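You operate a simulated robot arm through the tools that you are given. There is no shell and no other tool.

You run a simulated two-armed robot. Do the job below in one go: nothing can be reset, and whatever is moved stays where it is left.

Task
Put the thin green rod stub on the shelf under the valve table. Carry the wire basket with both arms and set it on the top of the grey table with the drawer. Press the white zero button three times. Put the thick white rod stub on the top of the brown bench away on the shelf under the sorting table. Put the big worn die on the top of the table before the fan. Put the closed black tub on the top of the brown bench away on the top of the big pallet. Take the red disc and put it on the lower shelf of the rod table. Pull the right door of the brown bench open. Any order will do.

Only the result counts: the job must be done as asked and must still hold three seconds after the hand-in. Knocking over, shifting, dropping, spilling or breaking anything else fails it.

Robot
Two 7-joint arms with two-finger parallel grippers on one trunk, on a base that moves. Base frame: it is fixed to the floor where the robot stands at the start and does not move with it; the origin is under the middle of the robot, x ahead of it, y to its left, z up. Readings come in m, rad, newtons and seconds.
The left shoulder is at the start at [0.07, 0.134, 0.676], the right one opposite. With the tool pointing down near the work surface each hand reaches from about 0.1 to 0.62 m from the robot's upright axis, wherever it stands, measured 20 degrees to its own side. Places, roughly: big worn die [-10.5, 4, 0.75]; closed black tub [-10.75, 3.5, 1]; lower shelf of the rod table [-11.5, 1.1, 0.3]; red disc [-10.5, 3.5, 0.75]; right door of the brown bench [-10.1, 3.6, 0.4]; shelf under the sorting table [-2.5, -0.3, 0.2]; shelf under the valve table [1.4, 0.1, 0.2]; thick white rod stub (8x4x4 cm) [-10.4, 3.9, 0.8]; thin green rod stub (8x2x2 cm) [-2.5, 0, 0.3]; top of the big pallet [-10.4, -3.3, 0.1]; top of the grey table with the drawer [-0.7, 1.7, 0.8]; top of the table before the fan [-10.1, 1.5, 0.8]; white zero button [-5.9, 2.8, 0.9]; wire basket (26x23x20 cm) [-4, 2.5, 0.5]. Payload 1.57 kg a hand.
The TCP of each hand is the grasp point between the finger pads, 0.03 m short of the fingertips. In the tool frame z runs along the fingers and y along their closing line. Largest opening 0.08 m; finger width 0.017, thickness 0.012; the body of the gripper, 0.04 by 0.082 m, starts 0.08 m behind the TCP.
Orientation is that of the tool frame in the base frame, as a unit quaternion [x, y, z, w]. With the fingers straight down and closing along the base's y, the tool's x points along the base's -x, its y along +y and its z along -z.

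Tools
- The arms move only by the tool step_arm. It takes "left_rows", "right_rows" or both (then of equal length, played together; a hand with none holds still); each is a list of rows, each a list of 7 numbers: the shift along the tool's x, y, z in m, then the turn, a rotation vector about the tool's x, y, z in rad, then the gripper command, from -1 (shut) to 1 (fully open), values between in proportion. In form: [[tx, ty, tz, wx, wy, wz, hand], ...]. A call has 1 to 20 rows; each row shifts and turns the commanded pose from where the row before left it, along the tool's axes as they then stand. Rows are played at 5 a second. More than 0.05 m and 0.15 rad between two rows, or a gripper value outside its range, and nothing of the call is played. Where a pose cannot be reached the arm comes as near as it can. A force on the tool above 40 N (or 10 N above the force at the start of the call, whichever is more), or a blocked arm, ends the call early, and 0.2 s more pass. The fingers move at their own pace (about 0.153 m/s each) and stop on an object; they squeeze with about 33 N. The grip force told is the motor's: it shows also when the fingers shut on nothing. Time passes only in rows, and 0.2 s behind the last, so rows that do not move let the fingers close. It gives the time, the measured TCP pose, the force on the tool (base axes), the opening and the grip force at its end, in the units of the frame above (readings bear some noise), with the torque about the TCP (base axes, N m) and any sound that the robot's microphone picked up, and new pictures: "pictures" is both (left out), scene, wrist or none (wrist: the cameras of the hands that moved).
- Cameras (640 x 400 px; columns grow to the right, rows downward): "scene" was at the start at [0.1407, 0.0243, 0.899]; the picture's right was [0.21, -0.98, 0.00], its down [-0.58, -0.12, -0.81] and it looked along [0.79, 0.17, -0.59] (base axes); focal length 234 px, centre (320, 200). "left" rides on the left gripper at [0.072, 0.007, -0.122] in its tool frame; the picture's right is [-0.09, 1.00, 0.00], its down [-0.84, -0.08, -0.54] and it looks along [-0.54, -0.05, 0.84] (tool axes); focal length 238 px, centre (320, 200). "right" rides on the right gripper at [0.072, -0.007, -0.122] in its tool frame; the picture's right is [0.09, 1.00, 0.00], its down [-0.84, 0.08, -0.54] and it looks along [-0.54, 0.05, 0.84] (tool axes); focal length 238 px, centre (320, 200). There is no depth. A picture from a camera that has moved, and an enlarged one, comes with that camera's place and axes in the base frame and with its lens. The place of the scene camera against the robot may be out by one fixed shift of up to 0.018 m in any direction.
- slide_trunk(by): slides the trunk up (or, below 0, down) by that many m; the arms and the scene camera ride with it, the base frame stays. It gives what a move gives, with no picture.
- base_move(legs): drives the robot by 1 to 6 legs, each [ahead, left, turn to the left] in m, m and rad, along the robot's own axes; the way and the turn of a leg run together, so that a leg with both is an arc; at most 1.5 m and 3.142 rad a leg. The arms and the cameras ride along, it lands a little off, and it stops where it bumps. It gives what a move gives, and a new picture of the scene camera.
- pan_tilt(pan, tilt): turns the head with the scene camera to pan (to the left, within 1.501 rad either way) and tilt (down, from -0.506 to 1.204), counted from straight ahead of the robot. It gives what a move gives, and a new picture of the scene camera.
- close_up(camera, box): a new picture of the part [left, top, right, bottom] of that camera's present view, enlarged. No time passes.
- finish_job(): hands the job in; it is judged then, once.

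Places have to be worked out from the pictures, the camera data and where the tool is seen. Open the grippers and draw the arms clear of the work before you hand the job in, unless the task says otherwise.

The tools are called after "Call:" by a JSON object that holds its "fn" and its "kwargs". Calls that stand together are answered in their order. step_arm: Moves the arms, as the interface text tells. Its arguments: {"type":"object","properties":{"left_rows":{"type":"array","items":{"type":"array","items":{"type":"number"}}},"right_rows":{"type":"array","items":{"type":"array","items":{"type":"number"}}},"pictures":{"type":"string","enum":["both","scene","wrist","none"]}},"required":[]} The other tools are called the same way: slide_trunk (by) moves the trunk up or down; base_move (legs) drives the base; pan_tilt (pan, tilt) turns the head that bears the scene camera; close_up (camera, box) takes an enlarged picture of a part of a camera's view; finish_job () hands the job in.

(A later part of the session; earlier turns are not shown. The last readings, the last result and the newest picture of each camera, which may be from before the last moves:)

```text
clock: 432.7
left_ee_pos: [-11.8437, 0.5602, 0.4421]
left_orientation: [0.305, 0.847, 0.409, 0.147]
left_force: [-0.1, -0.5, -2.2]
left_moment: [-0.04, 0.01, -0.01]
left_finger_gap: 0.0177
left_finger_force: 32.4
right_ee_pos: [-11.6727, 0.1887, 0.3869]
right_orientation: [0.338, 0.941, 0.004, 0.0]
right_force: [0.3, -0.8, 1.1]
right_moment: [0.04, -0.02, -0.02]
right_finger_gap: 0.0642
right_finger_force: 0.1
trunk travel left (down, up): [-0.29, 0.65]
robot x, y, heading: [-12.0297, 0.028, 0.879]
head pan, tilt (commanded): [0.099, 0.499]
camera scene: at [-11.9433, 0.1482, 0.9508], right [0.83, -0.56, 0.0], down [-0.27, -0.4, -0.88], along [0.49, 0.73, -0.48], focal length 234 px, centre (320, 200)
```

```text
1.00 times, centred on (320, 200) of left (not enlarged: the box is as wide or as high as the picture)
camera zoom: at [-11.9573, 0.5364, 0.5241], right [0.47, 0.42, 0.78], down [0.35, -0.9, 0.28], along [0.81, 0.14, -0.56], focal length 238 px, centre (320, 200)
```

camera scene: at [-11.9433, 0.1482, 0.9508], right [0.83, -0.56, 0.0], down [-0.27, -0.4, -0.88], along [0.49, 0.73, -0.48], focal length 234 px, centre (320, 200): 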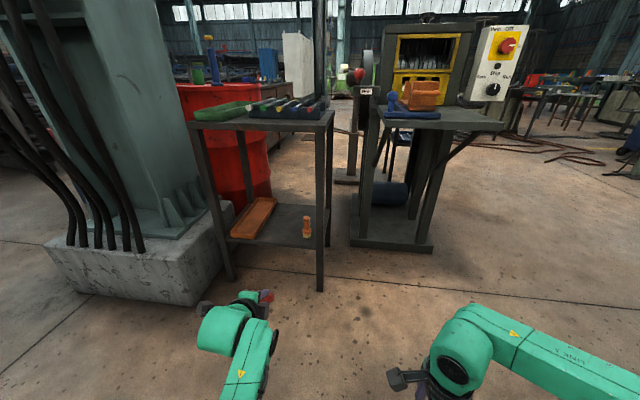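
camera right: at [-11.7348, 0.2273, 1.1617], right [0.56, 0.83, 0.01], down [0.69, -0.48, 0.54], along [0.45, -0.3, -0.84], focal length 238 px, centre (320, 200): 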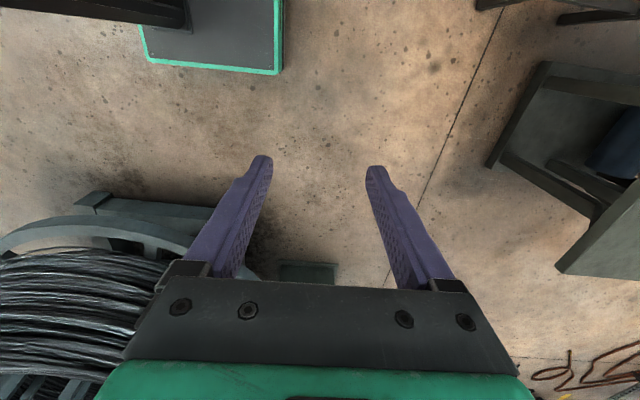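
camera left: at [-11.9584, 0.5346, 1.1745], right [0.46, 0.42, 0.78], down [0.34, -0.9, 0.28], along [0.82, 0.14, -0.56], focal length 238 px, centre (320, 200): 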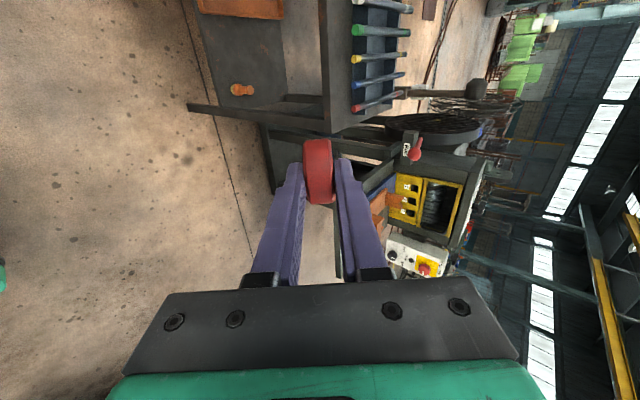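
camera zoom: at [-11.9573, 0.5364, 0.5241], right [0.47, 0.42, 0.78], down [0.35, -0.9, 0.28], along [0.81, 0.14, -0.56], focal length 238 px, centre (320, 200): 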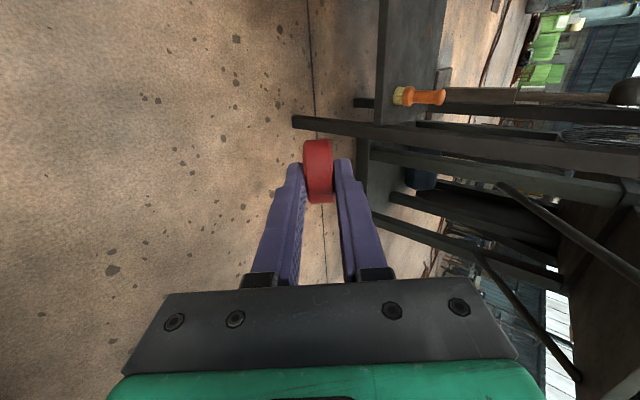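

Now the lower shelf is clearly visible: orange tray on its left, an orange brush on its right. I zoom in to choose the spot.

Call:
{"fn": "close_up", "kwargs": {"camera": "scene", "box": [190, 170, 350, 295]}}

```text
3.20 times, centred on (270, 232) of scene
camera zoom: at [-11.9433, 0.1482, 0.9508], right [0.83, -0.56, 0.0], down [-0.27, -0.4, -0.88], along [0.49, 0.73, -0.48], focal length 750 px, centre (480, 96)
```

zoom: 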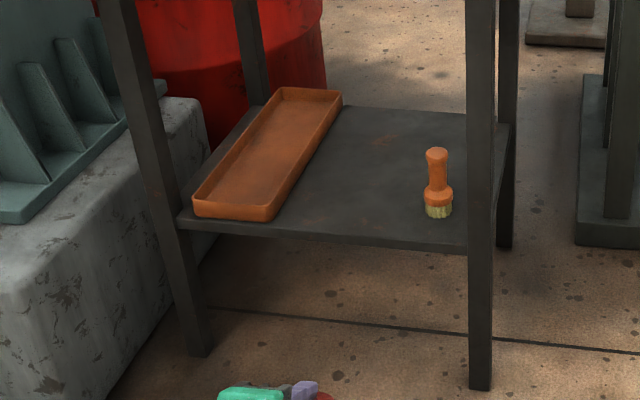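

The shelf top is at z≈0.283 and the free spot is about (-11.606,1.007), between tray and brush. I drive in: ahead 0.475 and left 0.10, with the disc at z≈0.42 passing under the tabletop.

Call:
{"fn": "base_move", "kwargs": {"legs": [[0.25, 0.1, 0], [0.22, 0, 0]]}}

Call:
{"fn": "close_up", "kwargs": {"camera": "left", "box": [0, 0, 640, 400]}}

Call:
{"fn": "close_up", "kwargs": {"camera": "scene", "box": [160, 200, 480, 400]}}

```text
clock: 435.9
left_ee_pos: [-11.6185, 0.989, 0.4404]
left_orientation: [0.301, 0.849, 0.41, 0.145]
left_force: [-0.2, 0.1, -2.6]
left_moment: [-0.01, 0.03, -0.02]
left_finger_gap: 0.0176
left_finger_force: 32.2
right_ee_pos: [-11.4468, 0.6186, 0.3871]
right_orientation: [0.336, 0.942, 0.004, 0.0]
right_force: [0.2, -0.2, 0.0]
right_moment: [0.01, -0.03, 0.0]
right_finger_gap: 0.0641
right_finger_force: 0.0
trunk travel left (down, up): [-0.29, 0.65]
robot x, y, heading: [-11.803, 0.4546, 0.885]
head pan, tilt (commanded): [0.099, 0.499]
camera scene: at [-11.7167, 0.5763, 0.9508], right [0.83, -0.55, 0.0], down [-0.27, -0.4, -0.88], along [0.49, 0.73, -0.48], focal length 234 px, centre (320, 200)
```

scene: 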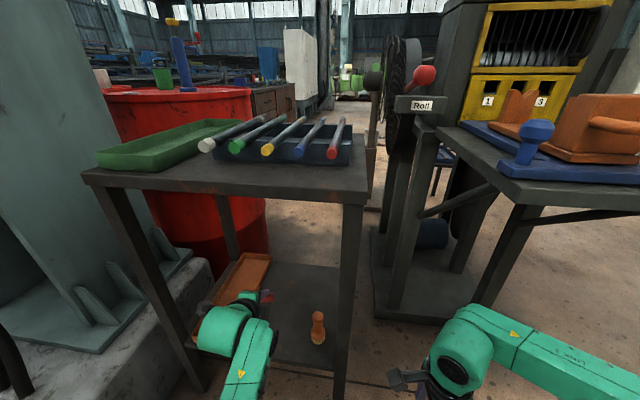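

```text
1.00 times, centred on (320, 200) of left (not enlarged: the box is as wide or as high as the picture)
camera zoom: at [-11.7329, 0.9643, 0.5239], right [0.46, 0.42, 0.78], down [0.35, -0.89, 0.28], along [0.81, 0.15, -0.56], focal length 238 px, centre (320, 200)
```

zoom: 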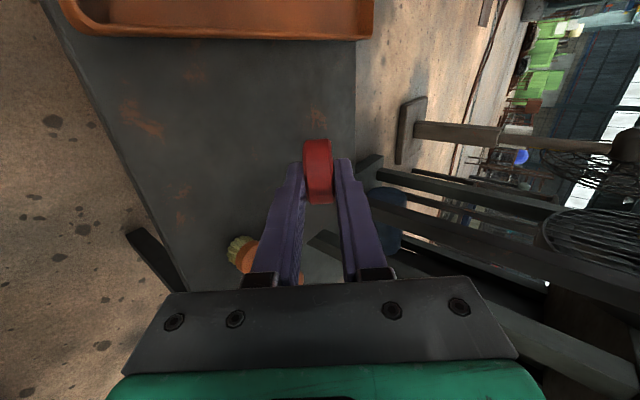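

```text
2.00 times, centred on (320, 300) of scene
camera zoom: at [-11.7167, 0.5763, 0.9508], right [0.83, -0.55, 0.0], down [-0.27, -0.4, -0.88], along [0.49, 0.73, -0.48], focal length 469 px, centre (320, 0)
```

zoom: 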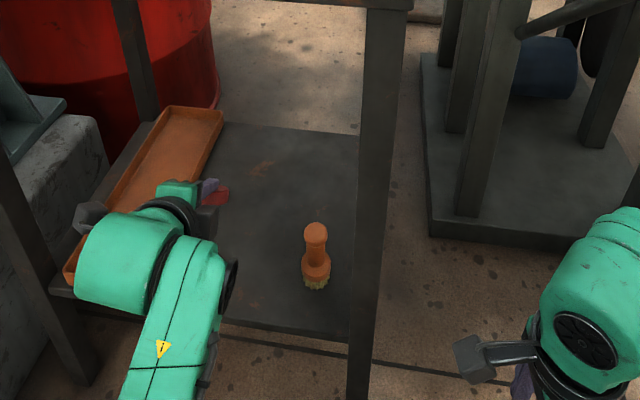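

The disc is over the free spot. I lower the trunk 0.1 m, then finish with small straight-down steps.

Call:
{"fn": "slide_trunk", "kwargs": {"by": -0.09}}

Call:
{"fn": "step_arm", "kwargs": {"left_rows": [[0, -0.0078, 0.0062, 0, 0, 0, -1], [0, 0, 0, 0, 0, 0, -1]], "pictures": "wrist"}}

```text
clock: 437.2
left_ee_pos: [-11.6192, 0.9886, 0.3505]
left_orientation: [0.302, 0.848, 0.41, 0.144]
left_force: [0.4, 0.3, -2.9]
left_moment: [-0.04, 0.05, 0.02]
left_finger_gap: 0.0178
left_finger_force: 32.8
right_ee_pos: [-11.4454, 0.6187, 0.2974]
right_orientation: [0.336, 0.942, 0.004, 0.0]
right_force: [-0.1, 0.4, -0.5]
right_moment: [-0.01, -0.01, -0.02]
right_finger_gap: 0.064
right_finger_force: 0.0
trunk travel left (down, up): [-0.2, 0.74]
robot x, y, heading: [-11.8012, 0.4528, 0.887]
head pan, tilt (commanded): [0.099, 0.499]
```

```text
clock: 437.8
left_ee_pos: [-11.6188, 0.9892, 0.3426]
left_orientation: [0.302, 0.848, 0.41, 0.145]
left_force: [-0.4, 0.4, -0.9]
left_moment: [-0.07, 0.0, -0.03]
left_finger_gap: 0.0175
left_finger_force: 32.1
right_ee_pos: [-11.4461, 0.6185, 0.2977]
right_orientation: [0.337, 0.942, 0.004, 0.001]
right_force: [-0.4, 0.1, 0.6]
right_moment: [0.02, 0.02, 0.02]
right_finger_gap: 0.0641
right_finger_force: 0.1
trunk travel left (down, up): [-0.2, 0.74]
robot x, y, heading: [-11.8062, 0.4573, 0.883]
head pan, tilt (commanded): [0.099, 0.499]
camera left: at [-11.7328, 0.9643, 0.4244], right [0.46, 0.42, 0.78], down [0.35, -0.89, 0.28], along [0.81, 0.15, -0.56], focal length 238 px, centre (320, 200)
```

left: 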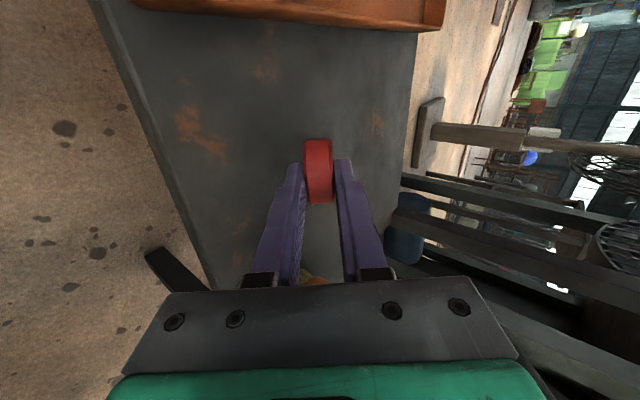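

I continue down in 6 mm steps watching for contact.

Call:
{"fn": "step_arm", "kwargs": {"left_rows": [[0, -0.0063, 0.005, 0, 0, 0, -1], [0, 0, 0, 0, 0, 0, -1]], "pictures": "none"}}

Call:
{"fn": "step_arm", "kwargs": {"left_rows": [[0, -0.0047, 0.0037, 0, 0, 0, -1], [0, 0, 0, 0, 0, 0, -1]], "pictures": "none"}}

Call:
{"fn": "step_arm", "kwargs": {"left_rows": [[0, -0.0039, 0.0031, 0, 0, 0, -1], [0, 0, 0, 0, 0, 0, -1]], "pictures": "none"}}

```text
clock: 438.4
left_ee_pos: [-11.6193, 0.9878, 0.3326]
left_orientation: [0.302, 0.849, 0.409, 0.145]
left_force: [0.2, -0.9, -1.2]
left_moment: [-0.02, 0.03, -0.03]
left_finger_gap: 0.0175
left_finger_force: 32.0
right_ee_pos: [-11.4456, 0.6186, 0.2967]
right_orientation: [0.336, 0.942, 0.004, 0.0]
right_force: [-0.7, 0.2, 0.2]
right_moment: [-0.03, -0.02, 0.01]
right_finger_gap: 0.064
right_finger_force: 0.0
trunk travel left (down, up): [-0.2, 0.74]
robot x, y, heading: [-11.804, 0.4574, 0.879]
head pan, tilt (commanded): [0.099, 0.499]
```

```text
clock: 439.0
left_ee_pos: [-11.6196, 0.988, 0.3276]
left_orientation: [0.302, 0.848, 0.41, 0.145]
left_force: [0.1, 0.0, -2.3]
left_moment: [-0.05, 0.03, 0.01]
left_finger_gap: 0.0177
left_finger_force: 32.7
right_ee_pos: [-11.4471, 0.618, 0.2973]
right_orientation: [0.337, 0.942, 0.004, 0.0]
right_force: [-0.1, -0.2, -0.2]
right_moment: [-0.01, -0.03, -0.01]
right_finger_gap: 0.0643
right_finger_force: 0.0
trunk travel left (down, up): [-0.2, 0.74]
robot x, y, heading: [-11.8069, 0.4562, 0.879]
head pan, tilt (commanded): [0.099, 0.499]
```

```text
clock: 439.6
left_ee_pos: [-11.6188, 0.9895, 0.3216]
left_orientation: [0.301, 0.849, 0.41, 0.145]
left_force: [-0.5, -0.4, -2.5]
left_moment: [-0.01, 0.02, -0.03]
left_finger_gap: 0.0177
left_finger_force: 32.4
right_ee_pos: [-11.4459, 0.6183, 0.2967]
right_orientation: [0.336, 0.942, 0.004, 0.0]
right_force: [0.2, -0.4, 1.0]
right_moment: [-0.02, 0.05, -0.03]
right_finger_gap: 0.0641
right_finger_force: 0.0
trunk travel left (down, up): [-0.2, 0.74]
robot x, y, heading: [-11.8037, 0.4527, 0.882]
head pan, tilt (commanded): [0.099, 0.499]
```

Still free at 0.3216. I keep going down in 5 mm steps.

Call:
{"fn": "step_arm", "kwargs": {"left_rows": [[0, -0.0039, 0.0031, 0, 0, 0, -1], [0, 0, 0, 0, 0, 0, -1]], "pictures": "none"}}

Call:
{"fn": "step_arm", "kwargs": {"left_rows": [[0, -0.0039, 0.0031, 0, 0, 0, -1], [0, 0, 0, 0, 0, 0, -1]], "pictures": "none"}}

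Call:
{"fn": "step_arm", "kwargs": {"left_rows": [[0, -0.0039, 0.0031, 0, 0, 0, -1], [0, 0, 0, 0, 0, 0, -1]], "pictures": "none"}}

Call:
{"fn": "close_up", "kwargs": {"camera": "scene", "box": [180, 230, 380, 355]}}

```text
clock: 440.2
left_ee_pos: [-11.6184, 0.9881, 0.3174]
left_orientation: [0.302, 0.849, 0.409, 0.145]
left_force: [0.4, -0.1, -2.6]
left_moment: [-0.03, 0.03, 0.02]
left_finger_gap: 0.0177
left_finger_force: 32.4
right_ee_pos: [-11.446, 0.6176, 0.2973]
right_orientation: [0.336, 0.942, 0.005, 0.0]
right_force: [-0.1, 0.8, -0.7]
right_moment: [0.01, 0.0, -0.01]
right_finger_gap: 0.0642
right_finger_force: 0.0
trunk travel left (down, up): [-0.2, 0.74]
robot x, y, heading: [-11.805, 0.4565, 0.887]
head pan, tilt (commanded): [0.099, 0.499]
```

```text
clock: 440.8
left_ee_pos: [-11.6173, 0.9884, 0.3167]
left_orientation: [0.302, 0.847, 0.413, 0.147]
left_force: [1.1, -0.6, 13.9]
left_moment: [0.3, -0.42, -0.07]
left_finger_gap: 0.0179
left_finger_force: 32.3
right_ee_pos: [-11.4459, 0.618, 0.2987]
right_orientation: [0.336, 0.942, 0.006, 0.001]
right_force: [0.2, 0.2, 0.7]
right_moment: [0.0, 0.01, -0.02]
right_finger_gap: 0.064
right_finger_force: 0.0
trunk travel left (down, up): [-0.2, 0.74]
robot x, y, heading: [-11.8044, 0.4558, 0.883]
head pan, tilt (commanded): [0.099, 0.499]
```

```text
clock: 441.4
left_ee_pos: [-11.6184, 0.9885, 0.3149]
left_orientation: [0.302, 0.845, 0.417, 0.146]
left_force: [-2.1, -4.4, 33.9]
left_moment: [0.68, -0.67, -0.01]
left_finger_gap: 0.018
left_finger_force: 32.8
right_ee_pos: [-11.4463, 0.6169, 0.2997]
right_orientation: [0.336, 0.942, 0.006, 0.0]
right_force: [0.7, -0.1, -0.2]
right_moment: [-0.01, 0.02, 0.01]
right_finger_gap: 0.064
right_finger_force: 0.1
trunk travel left (down, up): [-0.2, 0.74]
robot x, y, heading: [-11.8054, 0.4633, 0.882]
head pan, tilt (commanded): [0.099, 0.499]
```

```text
3.20 times, centred on (280, 292) of scene
camera zoom: at [-11.7186, 0.5716, 0.862], right [0.83, -0.55, 0.0], down [-0.26, -0.39, -0.88], along [0.49, 0.73, -0.47], focal length 750 px, centre (448, -96)
```

zoom: 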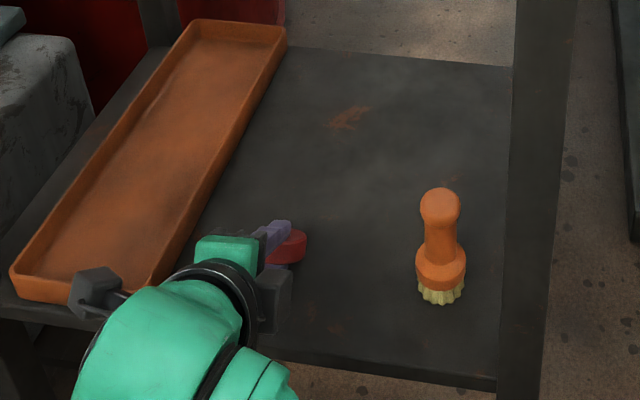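

The disc's lower edge touches the shelf. I relieve the pressure, open the fingers a little, and withdraw backwards along the fingers so the disc settles flat.

Call:
{"fn": "step_arm", "kwargs": {"left_rows": [[0, 0.0055, -0.0044, 0, 0, 0, -1], [0, 0, 0, 0, 0, 0, -1], [0, 0.001, 0, 0, 0, 0, -0.4], [0, 0.001, 0, 0, 0, 0, -0.25], [0, 0.001, -0.008, 0, 0, 0, -0.15], [0, 0, 0, 0, 0, 0, -0.15]], "pictures": "wrist"}}

Call:
{"fn": "close_up", "kwargs": {"camera": "scene", "box": [220, 250, 340, 325]}}

```text
clock: 442.8
left_ee_pos: [-11.6215, 0.9857, 0.3211]
left_orientation: [0.302, 0.85, 0.408, 0.144]
left_force: [1.4, 1.8, 0.6]
left_moment: [0.08, -0.04, 0.01]
left_finger_gap: 0.0317
left_finger_force: 0.1
right_ee_pos: [-11.446, 0.6187, 0.2975]
right_orientation: [0.337, 0.942, 0.004, 0.001]
right_force: [0.5, -0.4, -0.8]
right_moment: [0.02, -0.01, 0.01]
right_finger_gap: 0.0642
right_finger_force: 0.1
trunk travel left (down, up): [-0.2, 0.74]
robot x, y, heading: [-11.8044, 0.4584, 0.883]
head pan, tilt (commanded): [0.099, 0.499]
camera left: at [-11.736, 0.9601, 0.4032], right [0.47, 0.42, 0.78], down [0.35, -0.89, 0.28], along [0.81, 0.14, -0.57], focal length 238 px, centre (320, 200)
```

left: 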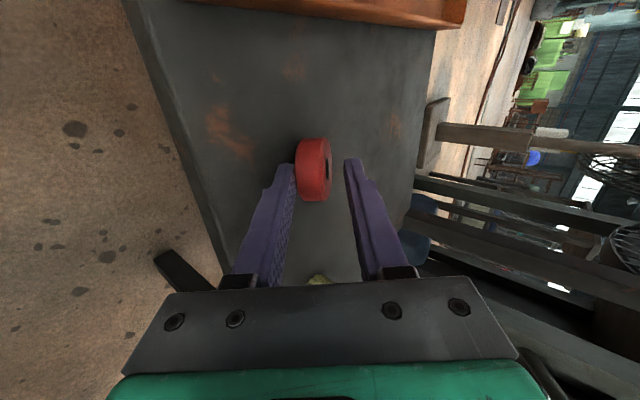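

```text
5.33 times, centred on (280, 288) of scene
camera zoom: at [-11.717, 0.5758, 0.8608], right [0.83, -0.55, 0.0], down [-0.27, -0.4, -0.88], along [0.49, 0.73, -0.48], focal length 1251 px, centre (533, -267)
```

zoom: 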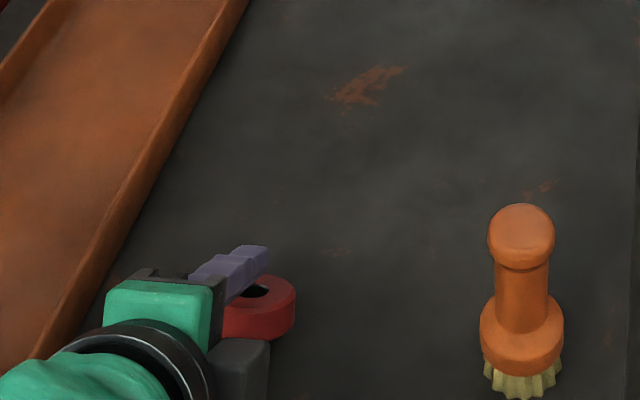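

The disc now leans on the lower finger. I withdraw horizontally so the finger slides out and the disc settles flat.

Call:
{"fn": "step_arm", "kwargs": {"left_rows": [[0, -0.0155, -0.0195, 0, 0, 0, -0.15], [0, -0.0155, -0.0195, 0, 0, 0, -0.15], [0, -0.025, -0.0313, 0, 0, 0, -0.15], [0, -0.025, -0.0313, 0, 0, 0, -0.15], [0, 0, 0, 0, 0, 0, -0.15]], "pictures": "wrist"}}

Call:
{"fn": "close_up", "kwargs": {"camera": "scene", "box": [200, 230, 360, 330]}}

```text
clock: 444.0
left_ee_pos: [-11.7037, 0.8826, 0.322]
left_orientation: [0.303, 0.848, 0.41, 0.145]
left_force: [0.2, 0.6, -0.3]
left_moment: [0.0, 0.01, 0.04]
left_finger_gap: 0.034
left_finger_force: 0.0
right_ee_pos: [-11.446, 0.6181, 0.2969]
right_orientation: [0.337, 0.942, 0.004, 0.0]
right_force: [-0.4, 1.0, -0.1]
right_moment: [-0.01, 0.04, 0.04]
right_finger_gap: 0.0639
right_finger_force: 0.0
trunk travel left (down, up): [-0.2, 0.74]
robot x, y, heading: [-11.8074, 0.4548, 0.885]
head pan, tilt (commanded): [0.099, 0.499]
camera left: at [-11.8171, 0.8588, 0.4049], right [0.46, 0.42, 0.78], down [0.35, -0.9, 0.28], along [0.81, 0.15, -0.56], focal length 238 px, centre (320, 200)
```

left: 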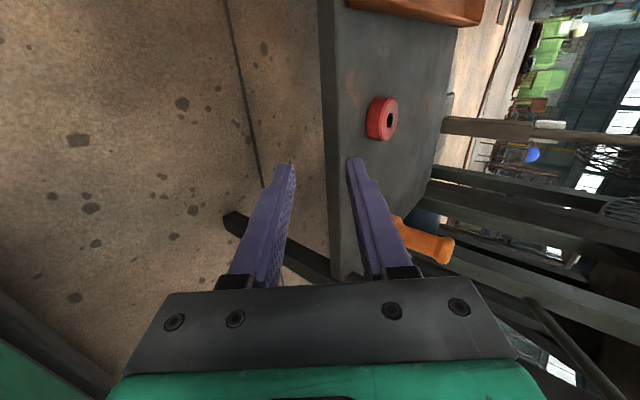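

```text
4.00 times, centred on (280, 280) of scene
camera zoom: at [-11.717, 0.5758, 0.8609], right [0.83, -0.55, 0.0], down [-0.27, -0.4, -0.88], along [0.49, 0.73, -0.48], focal length 938 px, centre (480, -120)
```

zoom: 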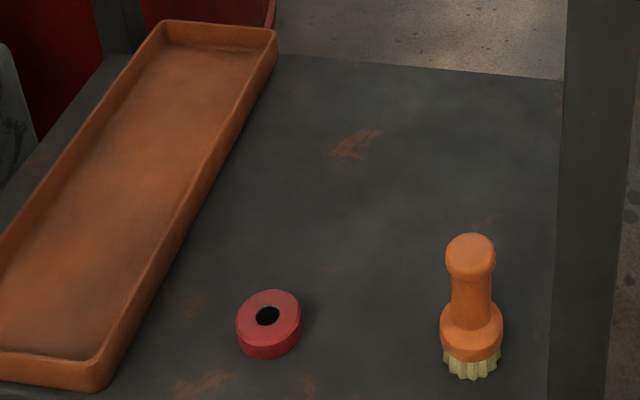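

The red disc lies flat on the rod table's lower shelf. I back away, restore the left hand's pose and raise the trunk.

Call:
{"fn": "base_move", "kwargs": {"legs": [[-0.5, 0, 0]]}}

Call:
{"fn": "step_arm", "kwargs": {"left_rows": [[0, 0, 0, 0.15, 0, 0, 1], [0, 0, 0, 0.15, 0, 0, 1], [0, 0, 0, 0.15, 0, 0, 1], [0, 0, 0, 0.15, 0, 0, 1], [0, 0, 0, 0.15, 0, 0, 1], [0, 0, 0, 0.15, 0, 0, 1]], "pictures": "none"}}

Call:
{"fn": "slide_trunk", "kwargs": {"by": 0.4}}

Call:
{"fn": "slide_trunk", "kwargs": {"by": 0.34}}

```text
clock: 446.9
left_ee_pos: [-12.0209, 0.4949, 0.3211]
left_orientation: [0.305, 0.848, 0.409, 0.146]
left_force: [-0.2, -0.2, 0.1]
left_moment: [0.03, -0.04, 0.01]
left_finger_gap: 0.0341
left_finger_force: 0.0
right_ee_pos: [-11.7659, 0.2273, 0.2982]
right_orientation: [0.339, 0.941, 0.003, 0.0]
right_force: [-0.2, -0.5, -0.4]
right_moment: [-0.02, -0.03, 0.01]
right_finger_gap: 0.064
right_finger_force: 0.0
trunk travel left (down, up): [-0.2, 0.74]
robot x, y, heading: [-12.1227, 0.0669, 0.873]
head pan, tilt (commanded): [0.099, 0.499]
camera scene: at [-12.0375, 0.1868, 0.8609], right [0.83, -0.56, 0.0], down [-0.27, -0.4, -0.88], along [0.49, 0.73, -0.48], focal length 234 px, centre (320, 200)
```

scene: 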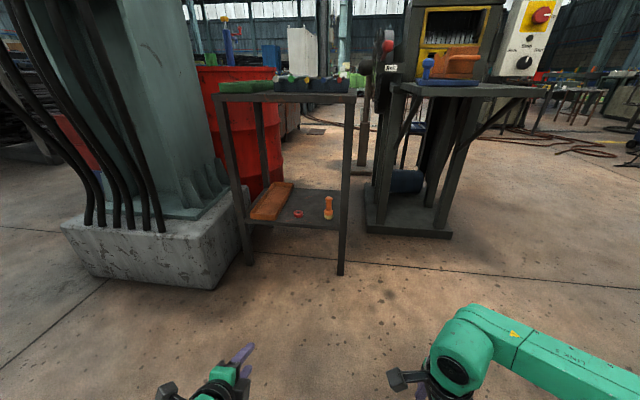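

```text
clock: 448.3
left_ee_pos: [-12.0208, 0.4944, 0.322]
left_orientation: [0.339, 0.941, -0.001, -0.002]
left_force: [-0.7, -0.8, 0.2]
left_moment: [-0.02, 0.01, 0.04]
left_finger_gap: 0.0801
left_finger_force: 0.1
right_ee_pos: [-11.7661, 0.2269, 0.2977]
right_orientation: [0.34, 0.941, 0.004, 0.001]
right_force: [-0.1, -0.6, 0.0]
right_moment: [0.02, 0.0, -0.03]
right_finger_gap: 0.064
right_finger_force: 0.2
trunk travel left (down, up): [-0.2, 0.74]
robot x, y, heading: [-12.1245, 0.0689, 0.878]
head pan, tilt (commanded): [0.099, 0.499]
```

```text
clock: 452.2
left_ee_pos: [-12.0206, 0.4942, 0.7218]
left_orientation: [0.338, 0.941, 0.0, -0.002]
left_force: [0.0, 0.8, -0.1]
left_moment: [0.0, -0.03, -0.01]
left_finger_gap: 0.0802
left_finger_force: 0.1
right_ee_pos: [-11.7667, 0.2276, 0.698]
right_orientation: [0.34, 0.94, 0.004, 0.001]
right_force: [-0.5, 0.6, 0.3]
right_moment: [-0.02, 0.0, 0.01]
right_finger_gap: 0.0639
right_finger_force: 0.1
trunk travel left (down, up): [-0.6, 0.34]
robot x, y, heading: [-12.1291, 0.0658, 0.879]
head pan, tilt (commanded): [0.099, 0.499]
```

```text
clock: 455.5
left_ee_pos: [-12.0202, 0.4947, 1.0622]
left_orientation: [0.338, 0.941, 0.0, -0.001]
left_force: [-0.5, 0.8, 0.2]
left_moment: [-0.01, 0.01, 0.02]
left_finger_gap: 0.0799
left_finger_force: 0.0
right_ee_pos: [-11.7657, 0.2276, 1.0368]
right_orientation: [0.34, 0.94, 0.003, 0.0]
right_force: [-0.8, 0.7, -0.1]
right_moment: [0.02, 0.03, 0.0]
right_finger_gap: 0.0641
right_finger_force: 0.0
trunk travel left (down, up): [-0.94, 0.0]
robot x, y, heading: [-12.1238, 0.0664, 0.873]
head pan, tilt (commanded): [0.099, 0.499]
```

Now I turn east toward the passage and look south for the big pallet.

Call:
{"fn": "base_move", "kwargs": {"legs": [[0, 0, -0.89]]}}

Call:
{"fn": "pan_tilt", "kwargs": {"pan": -1.1, "tilt": 0.3}}

Call:
{"fn": "close_up", "kwargs": {"camera": "scene", "box": [120, 80, 520, 330]}}

```text
clock: 458.2
left_ee_pos: [-11.7272, 0.2559, 1.0626]
left_orientation: [0.71, 0.704, 0.001, 0.0]
left_force: [0.7, 0.3, 0.4]
left_moment: [0.01, -0.02, 0.0]
left_finger_gap: 0.0803
left_finger_force: 0.0
right_ee_pos: [-11.7734, -0.111, 1.0378]
right_orientation: [0.711, 0.703, 0.003, 0.003]
right_force: [-0.6, -0.2, 0.4]
right_moment: [0.0, 0.02, -0.01]
right_finger_gap: 0.0641
right_finger_force: 0.1
trunk travel left (down, up): [-0.94, 0.0]
robot x, y, heading: [-12.1254, 0.0674, -0.007]
head pan, tilt (commanded): [0.099, 0.499]
camera scene: at [-11.9796, 0.0809, 1.6009], right [0.09, -1.0, 0.0], down [-0.48, -0.04, -0.88], along [0.87, 0.08, -0.48], focal length 234 px, centre (320, 200)
```

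scene: 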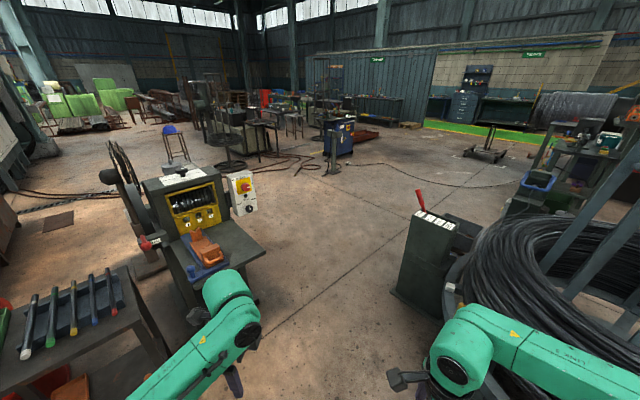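

```text
clock: 459.6
left_ee_pos: [-11.7272, 0.2561, 1.064]
left_orientation: [0.709, 0.705, 0.001, -0.001]
left_force: [0.1, 0.1, -0.1]
left_moment: [-0.04, -0.03, -0.01]
left_finger_gap: 0.0801
left_finger_force: 0.1
right_ee_pos: [-11.7746, -0.111, 1.0379]
right_orientation: [0.711, 0.703, 0.003, 0.003]
right_force: [0.1, -0.1, 0.0]
right_moment: [-0.03, 0.03, 0.0]
right_finger_gap: 0.0641
right_finger_force: 0.1
trunk travel left (down, up): [-0.94, 0.0]
robot x, y, heading: [-12.1219, 0.0649, -0.013]
head pan, tilt (commanded): [-1.1, 0.3]
camera scene: at [-12.0287, -0.0113, 1.6193], right [-0.9, -0.44, 0.0], down [-0.13, 0.27, -0.96], along [0.42, -0.86, -0.3], focal length 234 px, centre (320, 200)
```

scene: 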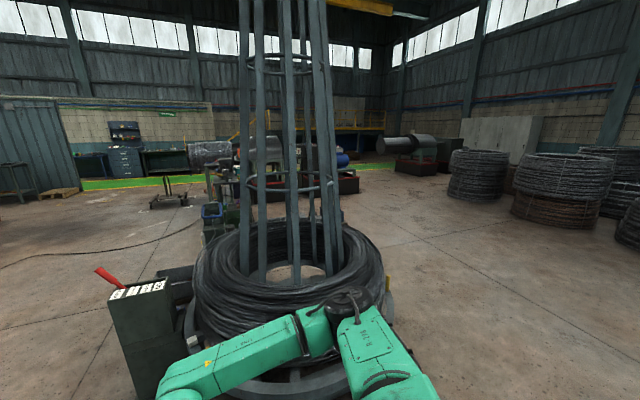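

```text
1.60 times, centred on (320, 205) of scene
camera zoom: at [-12.0287, -0.0113, 1.6193], right [-0.9, -0.44, 0.0], down [-0.13, 0.27, -0.96], along [0.42, -0.86, -0.3], focal length 375 px, centre (320, 192)
```

zoom: 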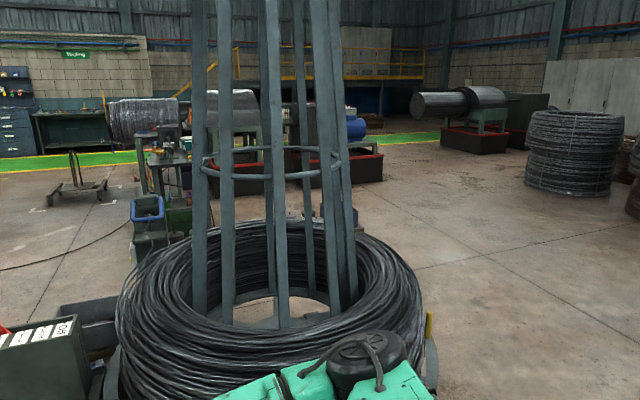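

The pallet isn't visible from here; I'll find it when carrying the tub. I drive back east through the passage and north to the bench front for the tub.

Call:
{"fn": "base_move", "kwargs": {"legs": [[1.5, -0.08, 0], [0.75, 0.35, 0], [0, 0, 1.583], [0.4, -0.72, 0], [1.5, 0, 0]]}}

Call:
{"fn": "base_move", "kwargs": {"legs": [[0, 0, 0.815]]}}

Call:
{"fn": "pan_tilt", "kwargs": {"pan": 0.0, "tilt": 0.5}}

```text
refused: leg 1 is longer than a leg can be; nothing moved
```

```text
clock: 462.1
left_ee_pos: [-11.9868, 0.4838, 1.063]
left_orientation: [0.374, 0.927, 0.0, -0.001]
left_force: [-0.2, 0.0, 1.0]
left_moment: [0.02, 0.02, 0.0]
left_finger_gap: 0.0799
left_finger_force: 0.1
right_ee_pos: [-11.7539, 0.1984, 1.038]
right_orientation: [0.377, 0.926, 0.003, 0.001]
right_force: [-0.5, 0.2, 0.8]
right_moment: [-0.01, -0.02, 0.02]
right_finger_gap: 0.064
right_finger_force: 0.1
trunk travel left (down, up): [-0.94, 0.0]
robot x, y, heading: [-12.1264, 0.0672, 0.802]
head pan, tilt (commanded): [-1.1, 0.3]
camera scene: at [-11.9959, 0.0809, 1.6193], right [-0.3, -0.96, 0.0], down [-0.28, 0.09, -0.96], along [0.91, -0.28, -0.3], focal length 234 px, centre (320, 200)
```

scene: 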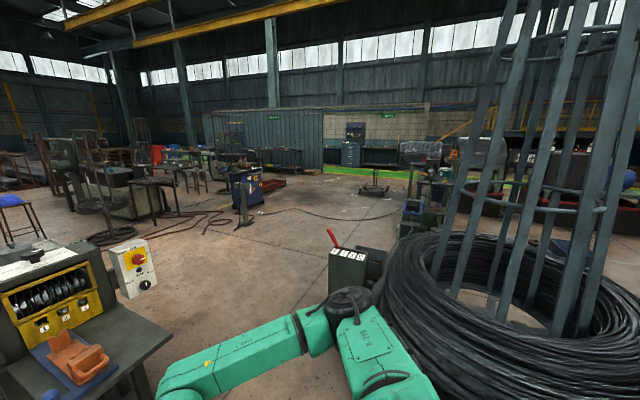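

```text
clock: 463.4
left_ee_pos: [-11.9879, 0.4854, 1.0614]
left_orientation: [0.375, 0.927, 0.0, -0.001]
left_force: [0.2, -0.5, -0.2]
left_moment: [0.02, 0.01, 0.03]
left_finger_gap: 0.08
left_finger_force: 0.1
right_ee_pos: [-11.7552, 0.199, 1.0363]
right_orientation: [0.376, 0.927, 0.004, 0.0]
right_force: [0.0, -0.1, -0.2]
right_moment: [0.03, -0.01, -0.01]
right_finger_gap: 0.064
right_finger_force: 0.0
trunk travel left (down, up): [-0.94, 0.0]
robot x, y, heading: [-12.1257, 0.0686, 0.797]
head pan, tilt (commanded): [0.0, 0.499]
camera scene: at [-12.0219, 0.174, 1.6009], right [0.72, -0.7, 0.0], down [-0.33, -0.34, -0.88], along [0.61, 0.63, -0.48], focal length 234 px, centre (320, 200)
```

scene: 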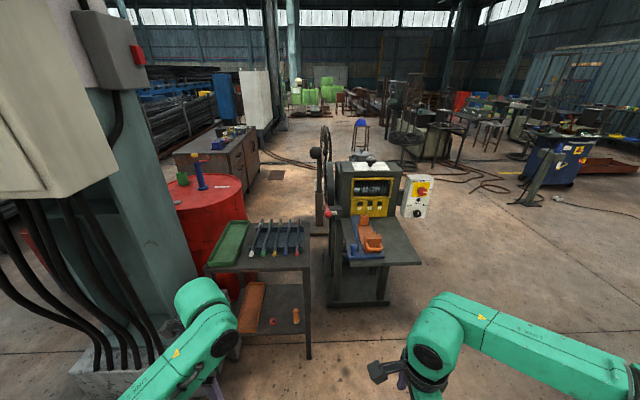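

The first command was refused for leg length; only the turn happened. I redo it with legs within limits: turn to heading 0, drive the passage, then north.

Call:
{"fn": "base_move", "kwargs": {"legs": [[0, 0, -0.797], [1.2, -0.08, 0], [1.05, 0.35, 0], [0, 0, 1.57], [0.4, -0.72, 0], [1.4, 0, 0]]}}

```text
clock: 491.2
left_ee_pos: [-9.4051, 2.5589, 1.0627]
left_orientation: [-0.013, 1.0, 0.0, -0.001]
left_force: [0.5, -0.5, 0.2]
left_moment: [0.01, -0.01, 0.0]
left_finger_gap: 0.08
left_finger_force: 0.1
right_ee_pos: [-9.0385, 2.5254, 1.0373]
right_orientation: [-0.011, 1.0, 0.003, -0.001]
right_force: [0.4, -0.8, 0.4]
right_moment: [-0.01, 0.01, -0.01]
right_finger_gap: 0.064
right_finger_force: 0.1
trunk travel left (down, up): [-0.94, 0.0]
robot x, y, heading: [-9.2066, 2.1697, 1.588]
head pan, tilt (commanded): [0.0, 0.499]
camera scene: at [-9.2017, 2.3143, 1.601], right [1.0, 0.02, 0.0], down [0.01, -0.48, -0.88], along [-0.02, 0.88, -0.48], focal length 234 px, centre (320, 200)
```

scene: 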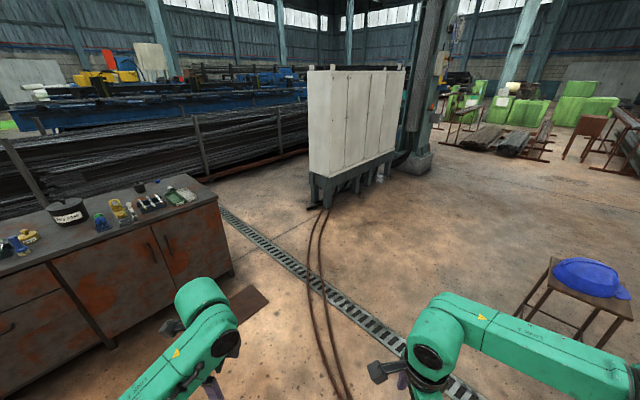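

I turn to face the bench and move toward the tub's position, stopping short to look.

Call:
{"fn": "base_move", "kwargs": {"legs": [[0, 0, 0.797], [1.0, 0, 0]]}}

Call:
{"fn": "pan_tilt", "kwargs": {"pan": 0.0, "tilt": 0.6}}

Call:
{"fn": "close_up", "kwargs": {"camera": "scene", "box": [180, 180, 420, 330]}}

```text
clock: 498.5
left_ee_pos: [-10.3644, 2.9833, 1.0636]
left_orientation: [-0.403, 0.915, 0.0, 0.0]
left_force: [0.2, -0.4, -0.3]
left_moment: [0.02, 0.04, 0.04]
left_finger_gap: 0.0802
left_finger_force: 0.1
right_ee_pos: [-10.0833, 3.2212, 1.0376]
right_orientation: [-0.401, 0.916, 0.003, -0.002]
right_force: [0.0, 0.5, -0.2]
right_moment: [0.0, 0.03, 0.01]
right_finger_gap: 0.064
right_finger_force: 0.0
trunk travel left (down, up): [-0.94, 0.0]
robot x, y, heading: [-9.9417, 2.8543, 2.398]
head pan, tilt (commanded): [0.0, 0.499]
camera scene: at [-10.041, 2.9567, 1.601], right [0.68, 0.73, 0.0], down [0.35, -0.32, -0.88], along [-0.64, 0.6, -0.48], focal length 234 px, centre (320, 200)
```

scene: 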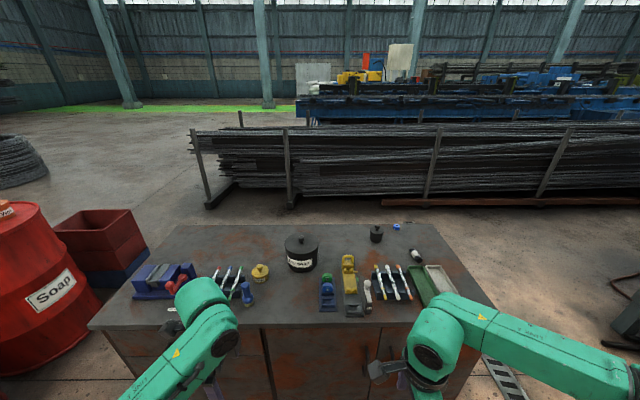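

```text
clock: 499.2
left_ee_pos: [-10.3634, 2.9838, 1.0631]
left_orientation: [-0.403, 0.915, -0.001, -0.001]
left_force: [0.1, -0.9, -0.1]
left_moment: [0.0, -0.01, 0.01]
left_finger_gap: 0.0798
left_finger_force: 0.1
right_ee_pos: [-10.085, 3.2227, 1.0385]
right_orientation: [-0.401, 0.916, 0.003, -0.002]
right_force: [-0.1, -0.2, 0.0]
right_moment: [0.0, 0.0, 0.0]
right_finger_gap: 0.0639
right_finger_force: 0.0
trunk travel left (down, up): [-0.94, 0.0]
robot x, y, heading: [-9.9445, 2.8574, 2.392]
head pan, tilt (commanded): [0.0, 0.6]
camera scene: at [-10.0398, 2.9555, 1.5919], right [0.68, 0.73, 0.0], down [0.41, -0.38, -0.83], along [-0.61, 0.56, -0.56], focal length 234 px, centre (320, 200)
```

scene: 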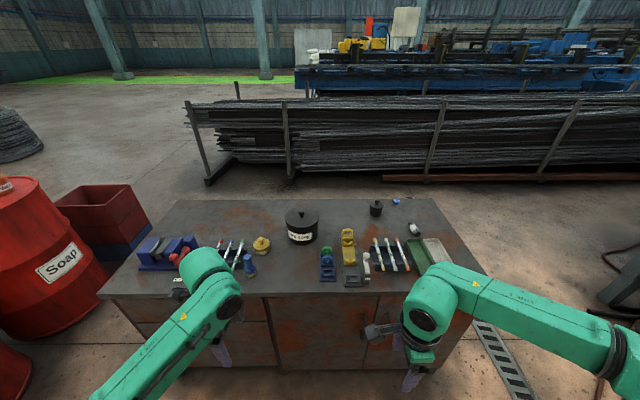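

```text
2.67 times, centred on (300, 255) of scene
camera zoom: at [-10.0398, 2.9555, 1.5919], right [0.68, 0.73, 0.0], down [0.41, -0.38, -0.83], along [-0.61, 0.56, -0.56], focal length 625 px, centre (373, 53)
```

zoom: 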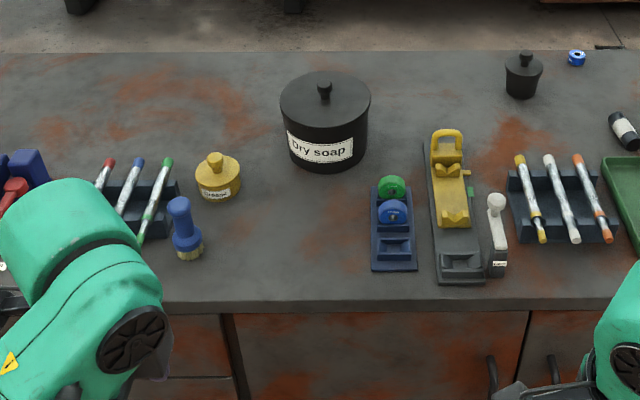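

The "Dry soap" tub is centred near (-10.71,3.47), with a lid (~0.15 m wide, top z≈0.92) and a knob up to z≈0.96. I'll try lifting by the knob with the left hand; first I move in 0.38 m.

Call:
{"fn": "base_move", "kwargs": {"legs": [[0.38, 0, 0]]}}

Call:
{"fn": "step_arm", "kwargs": {"left_rows": [[-0.02, 0.034, 0, 0, 0, 0, 1], [-0.02, 0.034, 0, 0, 0, 0, 1], [-0.02, 0.034, 0, 0, 0, 0, 1], [-0.02, 0.034, 0, 0, 0, 0, 1], [-0.02, 0.034, 0, 0, 0, 0, 1], [-0.02, 0.034, 0, 0, 0, 0, 1], [0, 0, 0, 0, 0, 0, 1]], "pictures": "wrist"}}

```text
clock: 501.6
left_ee_pos: [-10.6433, 3.2426, 1.0634]
left_orientation: [-0.402, 0.916, 0.001, -0.002]
left_force: [-0.4, 0.1, 0.0]
left_moment: [0.03, -0.04, -0.01]
left_finger_gap: 0.0798
left_finger_force: 0.0
right_ee_pos: [-10.3617, 3.4811, 1.0373]
right_orientation: [-0.4, 0.916, 0.004, -0.003]
right_force: [-0.2, -0.3, 0.6]
right_moment: [0.02, 0.03, 0.0]
right_finger_gap: 0.064
right_finger_force: 0.1
trunk travel left (down, up): [-0.94, 0.0]
robot x, y, heading: [-10.2225, 3.1134, 2.392]
head pan, tilt (commanded): [0.0, 0.6]
camera scene: at [-10.3176, 3.2134, 1.5921], right [0.68, 0.73, 0.0], down [0.41, -0.38, -0.83], along [-0.61, 0.56, -0.56], focal length 234 px, centre (320, 200)
```

scene: 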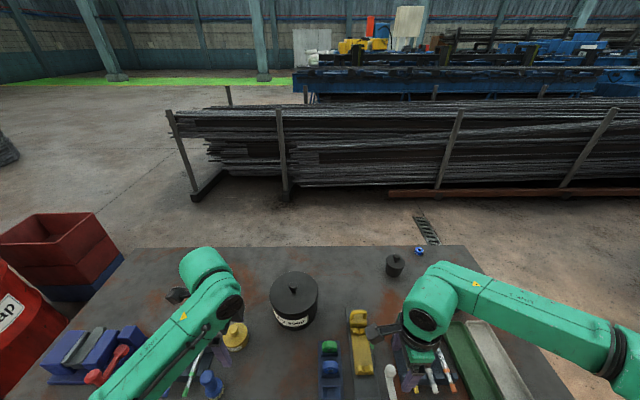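

```text
clock: 503.2
left_ee_pos: [-10.7117, 3.4586, 1.0626]
left_orientation: [-0.401, 0.916, 0.001, -0.001]
left_force: [0.3, 0.2, -0.7]
left_moment: [0.02, -0.02, -0.02]
left_finger_gap: 0.0799
left_finger_force: 0.1
left hand out of reach, approached as far as the arm can: row 6
right_ee_pos: [-10.3651, 3.4803, 1.0383]
right_orientation: [-0.4, 0.916, 0.003, -0.002]
right_force: [0.9, -0.1, -0.1]
right_moment: [0.03, -0.01, -0.04]
right_finger_gap: 0.0642
right_finger_force: 0.0
trunk travel left (down, up): [-0.94, 0.0]
robot x, y, heading: [-10.2265, 3.1158, 2.394]
head pan, tilt (commanded): [0.0, 0.6]
camera left: at [-10.7658, 3.4108, 1.1859], right [-0.67, 0.74, 0.0], down [0.63, 0.56, 0.54], along [0.4, 0.36, -0.84], focal length 238 px, centre (320, 200)
```

left: 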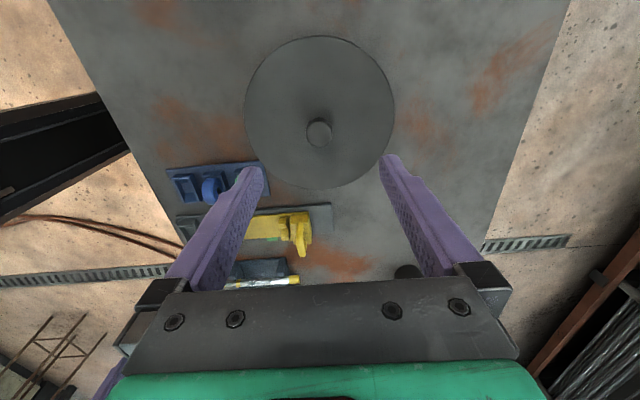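

The knob is right under the left hand (0.006 m off). I raise the right hand for clearance, trim the left, then lower the trunk 0.1 m.

Call:
{"fn": "step_arm", "kwargs": {"left_rows": [[0.006, 0, 0, 0, 0, 0, 1], [0, 0, 0, 0, 0, 0, 1], [0, 0, 0, 0, 0, 0, 1]], "right_rows": [[0, 0, -0.04, 0, 0, 0, 0.6], [0, 0, -0.04, 0, 0, 0, 0.6], [0, 0, -0.02, 0, 0, 0, 0.6]], "pictures": "none"}}

Call:
{"fn": "slide_trunk", "kwargs": {"by": -0.1}}

Call:
{"fn": "close_up", "kwargs": {"camera": "left", "box": [160, 50, 480, 250]}}

```text
clock: 504.0
left_ee_pos: [-10.7158, 3.4551, 1.0626]
left_orientation: [-0.401, 0.916, 0.0, -0.001]
left_force: [-0.5, 0.2, 0.2]
left_moment: [0.04, 0.01, 0.0]
left_finger_gap: 0.08
left_finger_force: 0.0
right_ee_pos: [-10.3651, 3.4834, 1.1394]
right_orientation: [-0.401, 0.916, 0.003, -0.002]
right_force: [0.3, -0.2, 0.1]
right_moment: [-0.03, 0.01, -0.01]
right_finger_gap: 0.064
right_finger_force: 0.1
trunk travel left (down, up): [-0.94, 0.0]
robot x, y, heading: [-10.225, 3.1119, 2.395]
head pan, tilt (commanded): [0.0, 0.6]
```

```text
clock: 505.3
left_ee_pos: [-10.7144, 3.4542, 0.9659]
left_orientation: [-0.401, 0.916, 0.003, -0.002]
left_force: [-2.9, 0.0, 20.0]
left_moment: [-0.54, -0.58, -0.06]
left_finger_gap: 0.0783
left_finger_force: 0.1
right_ee_pos: [-10.3623, 3.481, 1.0399]
right_orientation: [-0.401, 0.916, 0.003, -0.003]
right_force: [-1.0, 0.4, -0.8]
right_moment: [-0.03, -0.04, 0.01]
right_finger_gap: 0.064
right_finger_force: 0.0
trunk travel left (down, up): [-0.84, 0.1]
robot x, y, heading: [-10.2219, 3.111, 2.393]
head pan, tilt (commanded): [0.0, 0.6]
```

```text
2.00 times, centred on (320, 150) of left
camera zoom: at [-10.7683, 3.4065, 1.0888], right [-0.67, 0.74, 0.0], down [0.63, 0.56, 0.54], along [0.4, 0.36, -0.84], focal length 477 px, centre (320, 300)
```

zoom: 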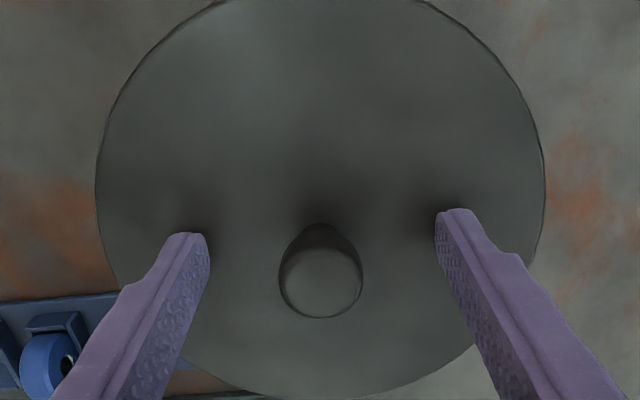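

The fingertips touch the lid (top z≈0.936) with the knob between them. I relieve 5 mm and close on the knob, then test-lift slightly.

Call:
{"fn": "step_arm", "kwargs": {"left_rows": [[0, 0, -0.006, 0, 0, 0, 1], [0, 0, 0, 0, 0, 0, 0], [0, 0, 0, 0, 0, 0, -1], [0, 0, 0, 0, 0, 0, -1]], "pictures": "none"}}

Call:
{"fn": "step_arm", "kwargs": {"left_rows": [[0, 0, -0.004, 0, 0, 0, -1], [0, 0, -0.004, 0, 0, 0, -1], [0, 0, 0, 0, 0, 0, -1]], "pictures": "both"}}

```text
clock: 506.3
left_ee_pos: [-10.7154, 3.4549, 0.9667]
left_orientation: [-0.402, 0.916, -0.001, -0.001]
left_force: [-0.4, -0.9, -0.2]
left_moment: [-0.03, 0.05, 0.03]
left_finger_gap: 0.0253
left_finger_force: 33.1
right_ee_pos: [-10.3645, 3.4831, 1.0377]
right_orientation: [-0.401, 0.916, 0.002, -0.002]
right_force: [0.8, 0.4, 0.0]
right_moment: [0.0, 0.01, -0.01]
right_finger_gap: 0.0639
right_finger_force: 0.0
trunk travel left (down, up): [-0.84, 0.1]
robot x, y, heading: [-10.2234, 3.1144, 2.394]
head pan, tilt (commanded): [0.0, 0.6]
```

```text
clock: 507.1
left_ee_pos: [-10.7173, 3.4569, 0.9757]
left_orientation: [-0.402, 0.916, -0.002, 0.0]
left_force: [0.3, 0.5, -9.8]
left_moment: [0.0, -0.02, 0.01]
left_finger_gap: 0.0249
left_finger_force: 32.5
right_ee_pos: [-10.3655, 3.4845, 1.0376]
right_orientation: [-0.4, 0.916, 0.002, -0.002]
right_force: [0.1, -0.6, -0.5]
right_moment: [0.0, 0.02, 0.02]
right_finger_gap: 0.064
right_finger_force: 0.1
trunk travel left (down, up): [-0.84, 0.1]
robot x, y, heading: [-10.2214, 3.1147, 2.393]
head pan, tilt (commanded): [0.0, 0.6]
camera scene: at [-10.3218, 3.2168, 1.4915], right [0.68, 0.73, 0.0], down [0.42, -0.39, -0.82], along [-0.6, 0.56, -0.57], focal length 234 px, centre (320, 200)
camera left: at [-10.7712, 3.4088, 1.0987], right [-0.67, 0.74, 0.0], down [0.62, 0.56, 0.54], along [0.4, 0.36, -0.84], focal length 238 px, centre (320, 200)
```

scene: 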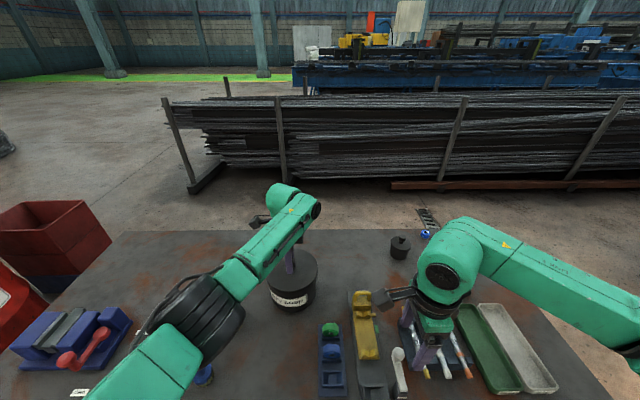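
left: 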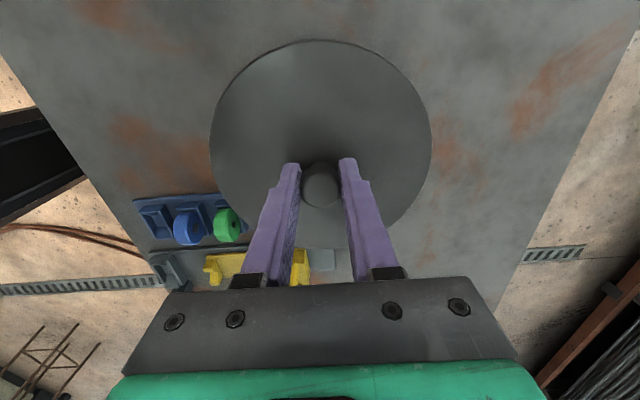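

The hand now carries ~10 N. I zoom in to see whether the whole tub is raised with the lid.

Call:
{"fn": "close_up", "kwargs": {"camera": "scene", "box": [240, 220, 360, 320]}}

Call:
{"fn": "step_arm", "kwargs": {"left_rows": [[0, 0, -0.01, 0, 0, 0, -1], [0, 0, -0.01, 0, 0, 0, -1], [0, 0, 0, 0, 0, 0, -1]], "pictures": "none"}}

Call:
{"fn": "close_up", "kwargs": {"camera": "scene", "box": [240, 220, 360, 320]}}

```text
4.00 times, centred on (300, 270) of scene
camera zoom: at [-10.3218, 3.2168, 1.4915], right [0.68, 0.73, 0.0], down [0.42, -0.39, -0.82], along [-0.6, 0.56, -0.57], focal length 938 px, centre (400, -80)
```

zoom: 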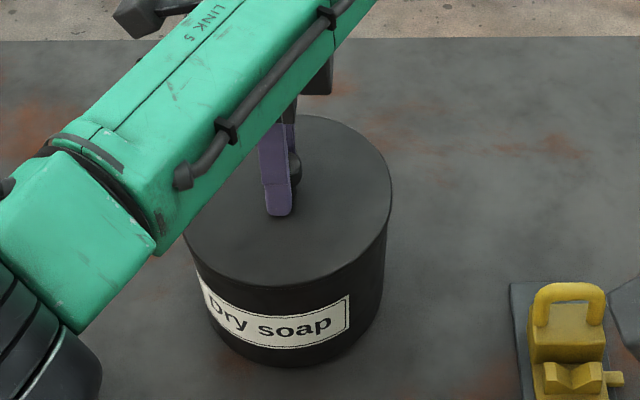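

```text
clock: 507.9
left_ee_pos: [-10.7174, 3.4562, 0.9951]
left_orientation: [-0.403, 0.915, -0.001, 0.0]
left_force: [0.6, 0.3, -10.7]
left_moment: [-0.1, 0.04, -0.02]
left_finger_gap: 0.0251
left_finger_force: 33.2
right_ee_pos: [-10.3651, 3.4844, 1.0377]
right_orientation: [-0.401, 0.916, 0.002, -0.002]
right_force: [0.2, 0.7, 0.3]
right_moment: [0.02, 0.01, -0.02]
right_finger_gap: 0.064
right_finger_force: 0.2
trunk travel left (down, up): [-0.84, 0.1]
robot x, y, heading: [-10.2215, 3.1173, 2.395]
head pan, tilt (commanded): [0.0, 0.6]
```

```text
4.00 times, centred on (300, 270) of scene
camera zoom: at [-10.3218, 3.2168, 1.4915], right [0.68, 0.73, 0.0], down [0.42, -0.39, -0.82], along [-0.6, 0.56, -0.57], focal length 938 px, centre (400, -80)
```

zoom: 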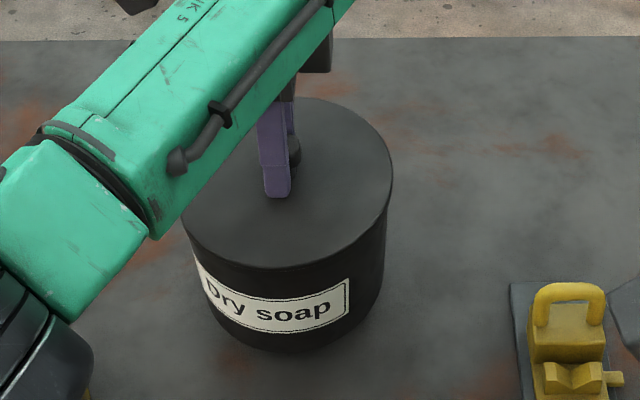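

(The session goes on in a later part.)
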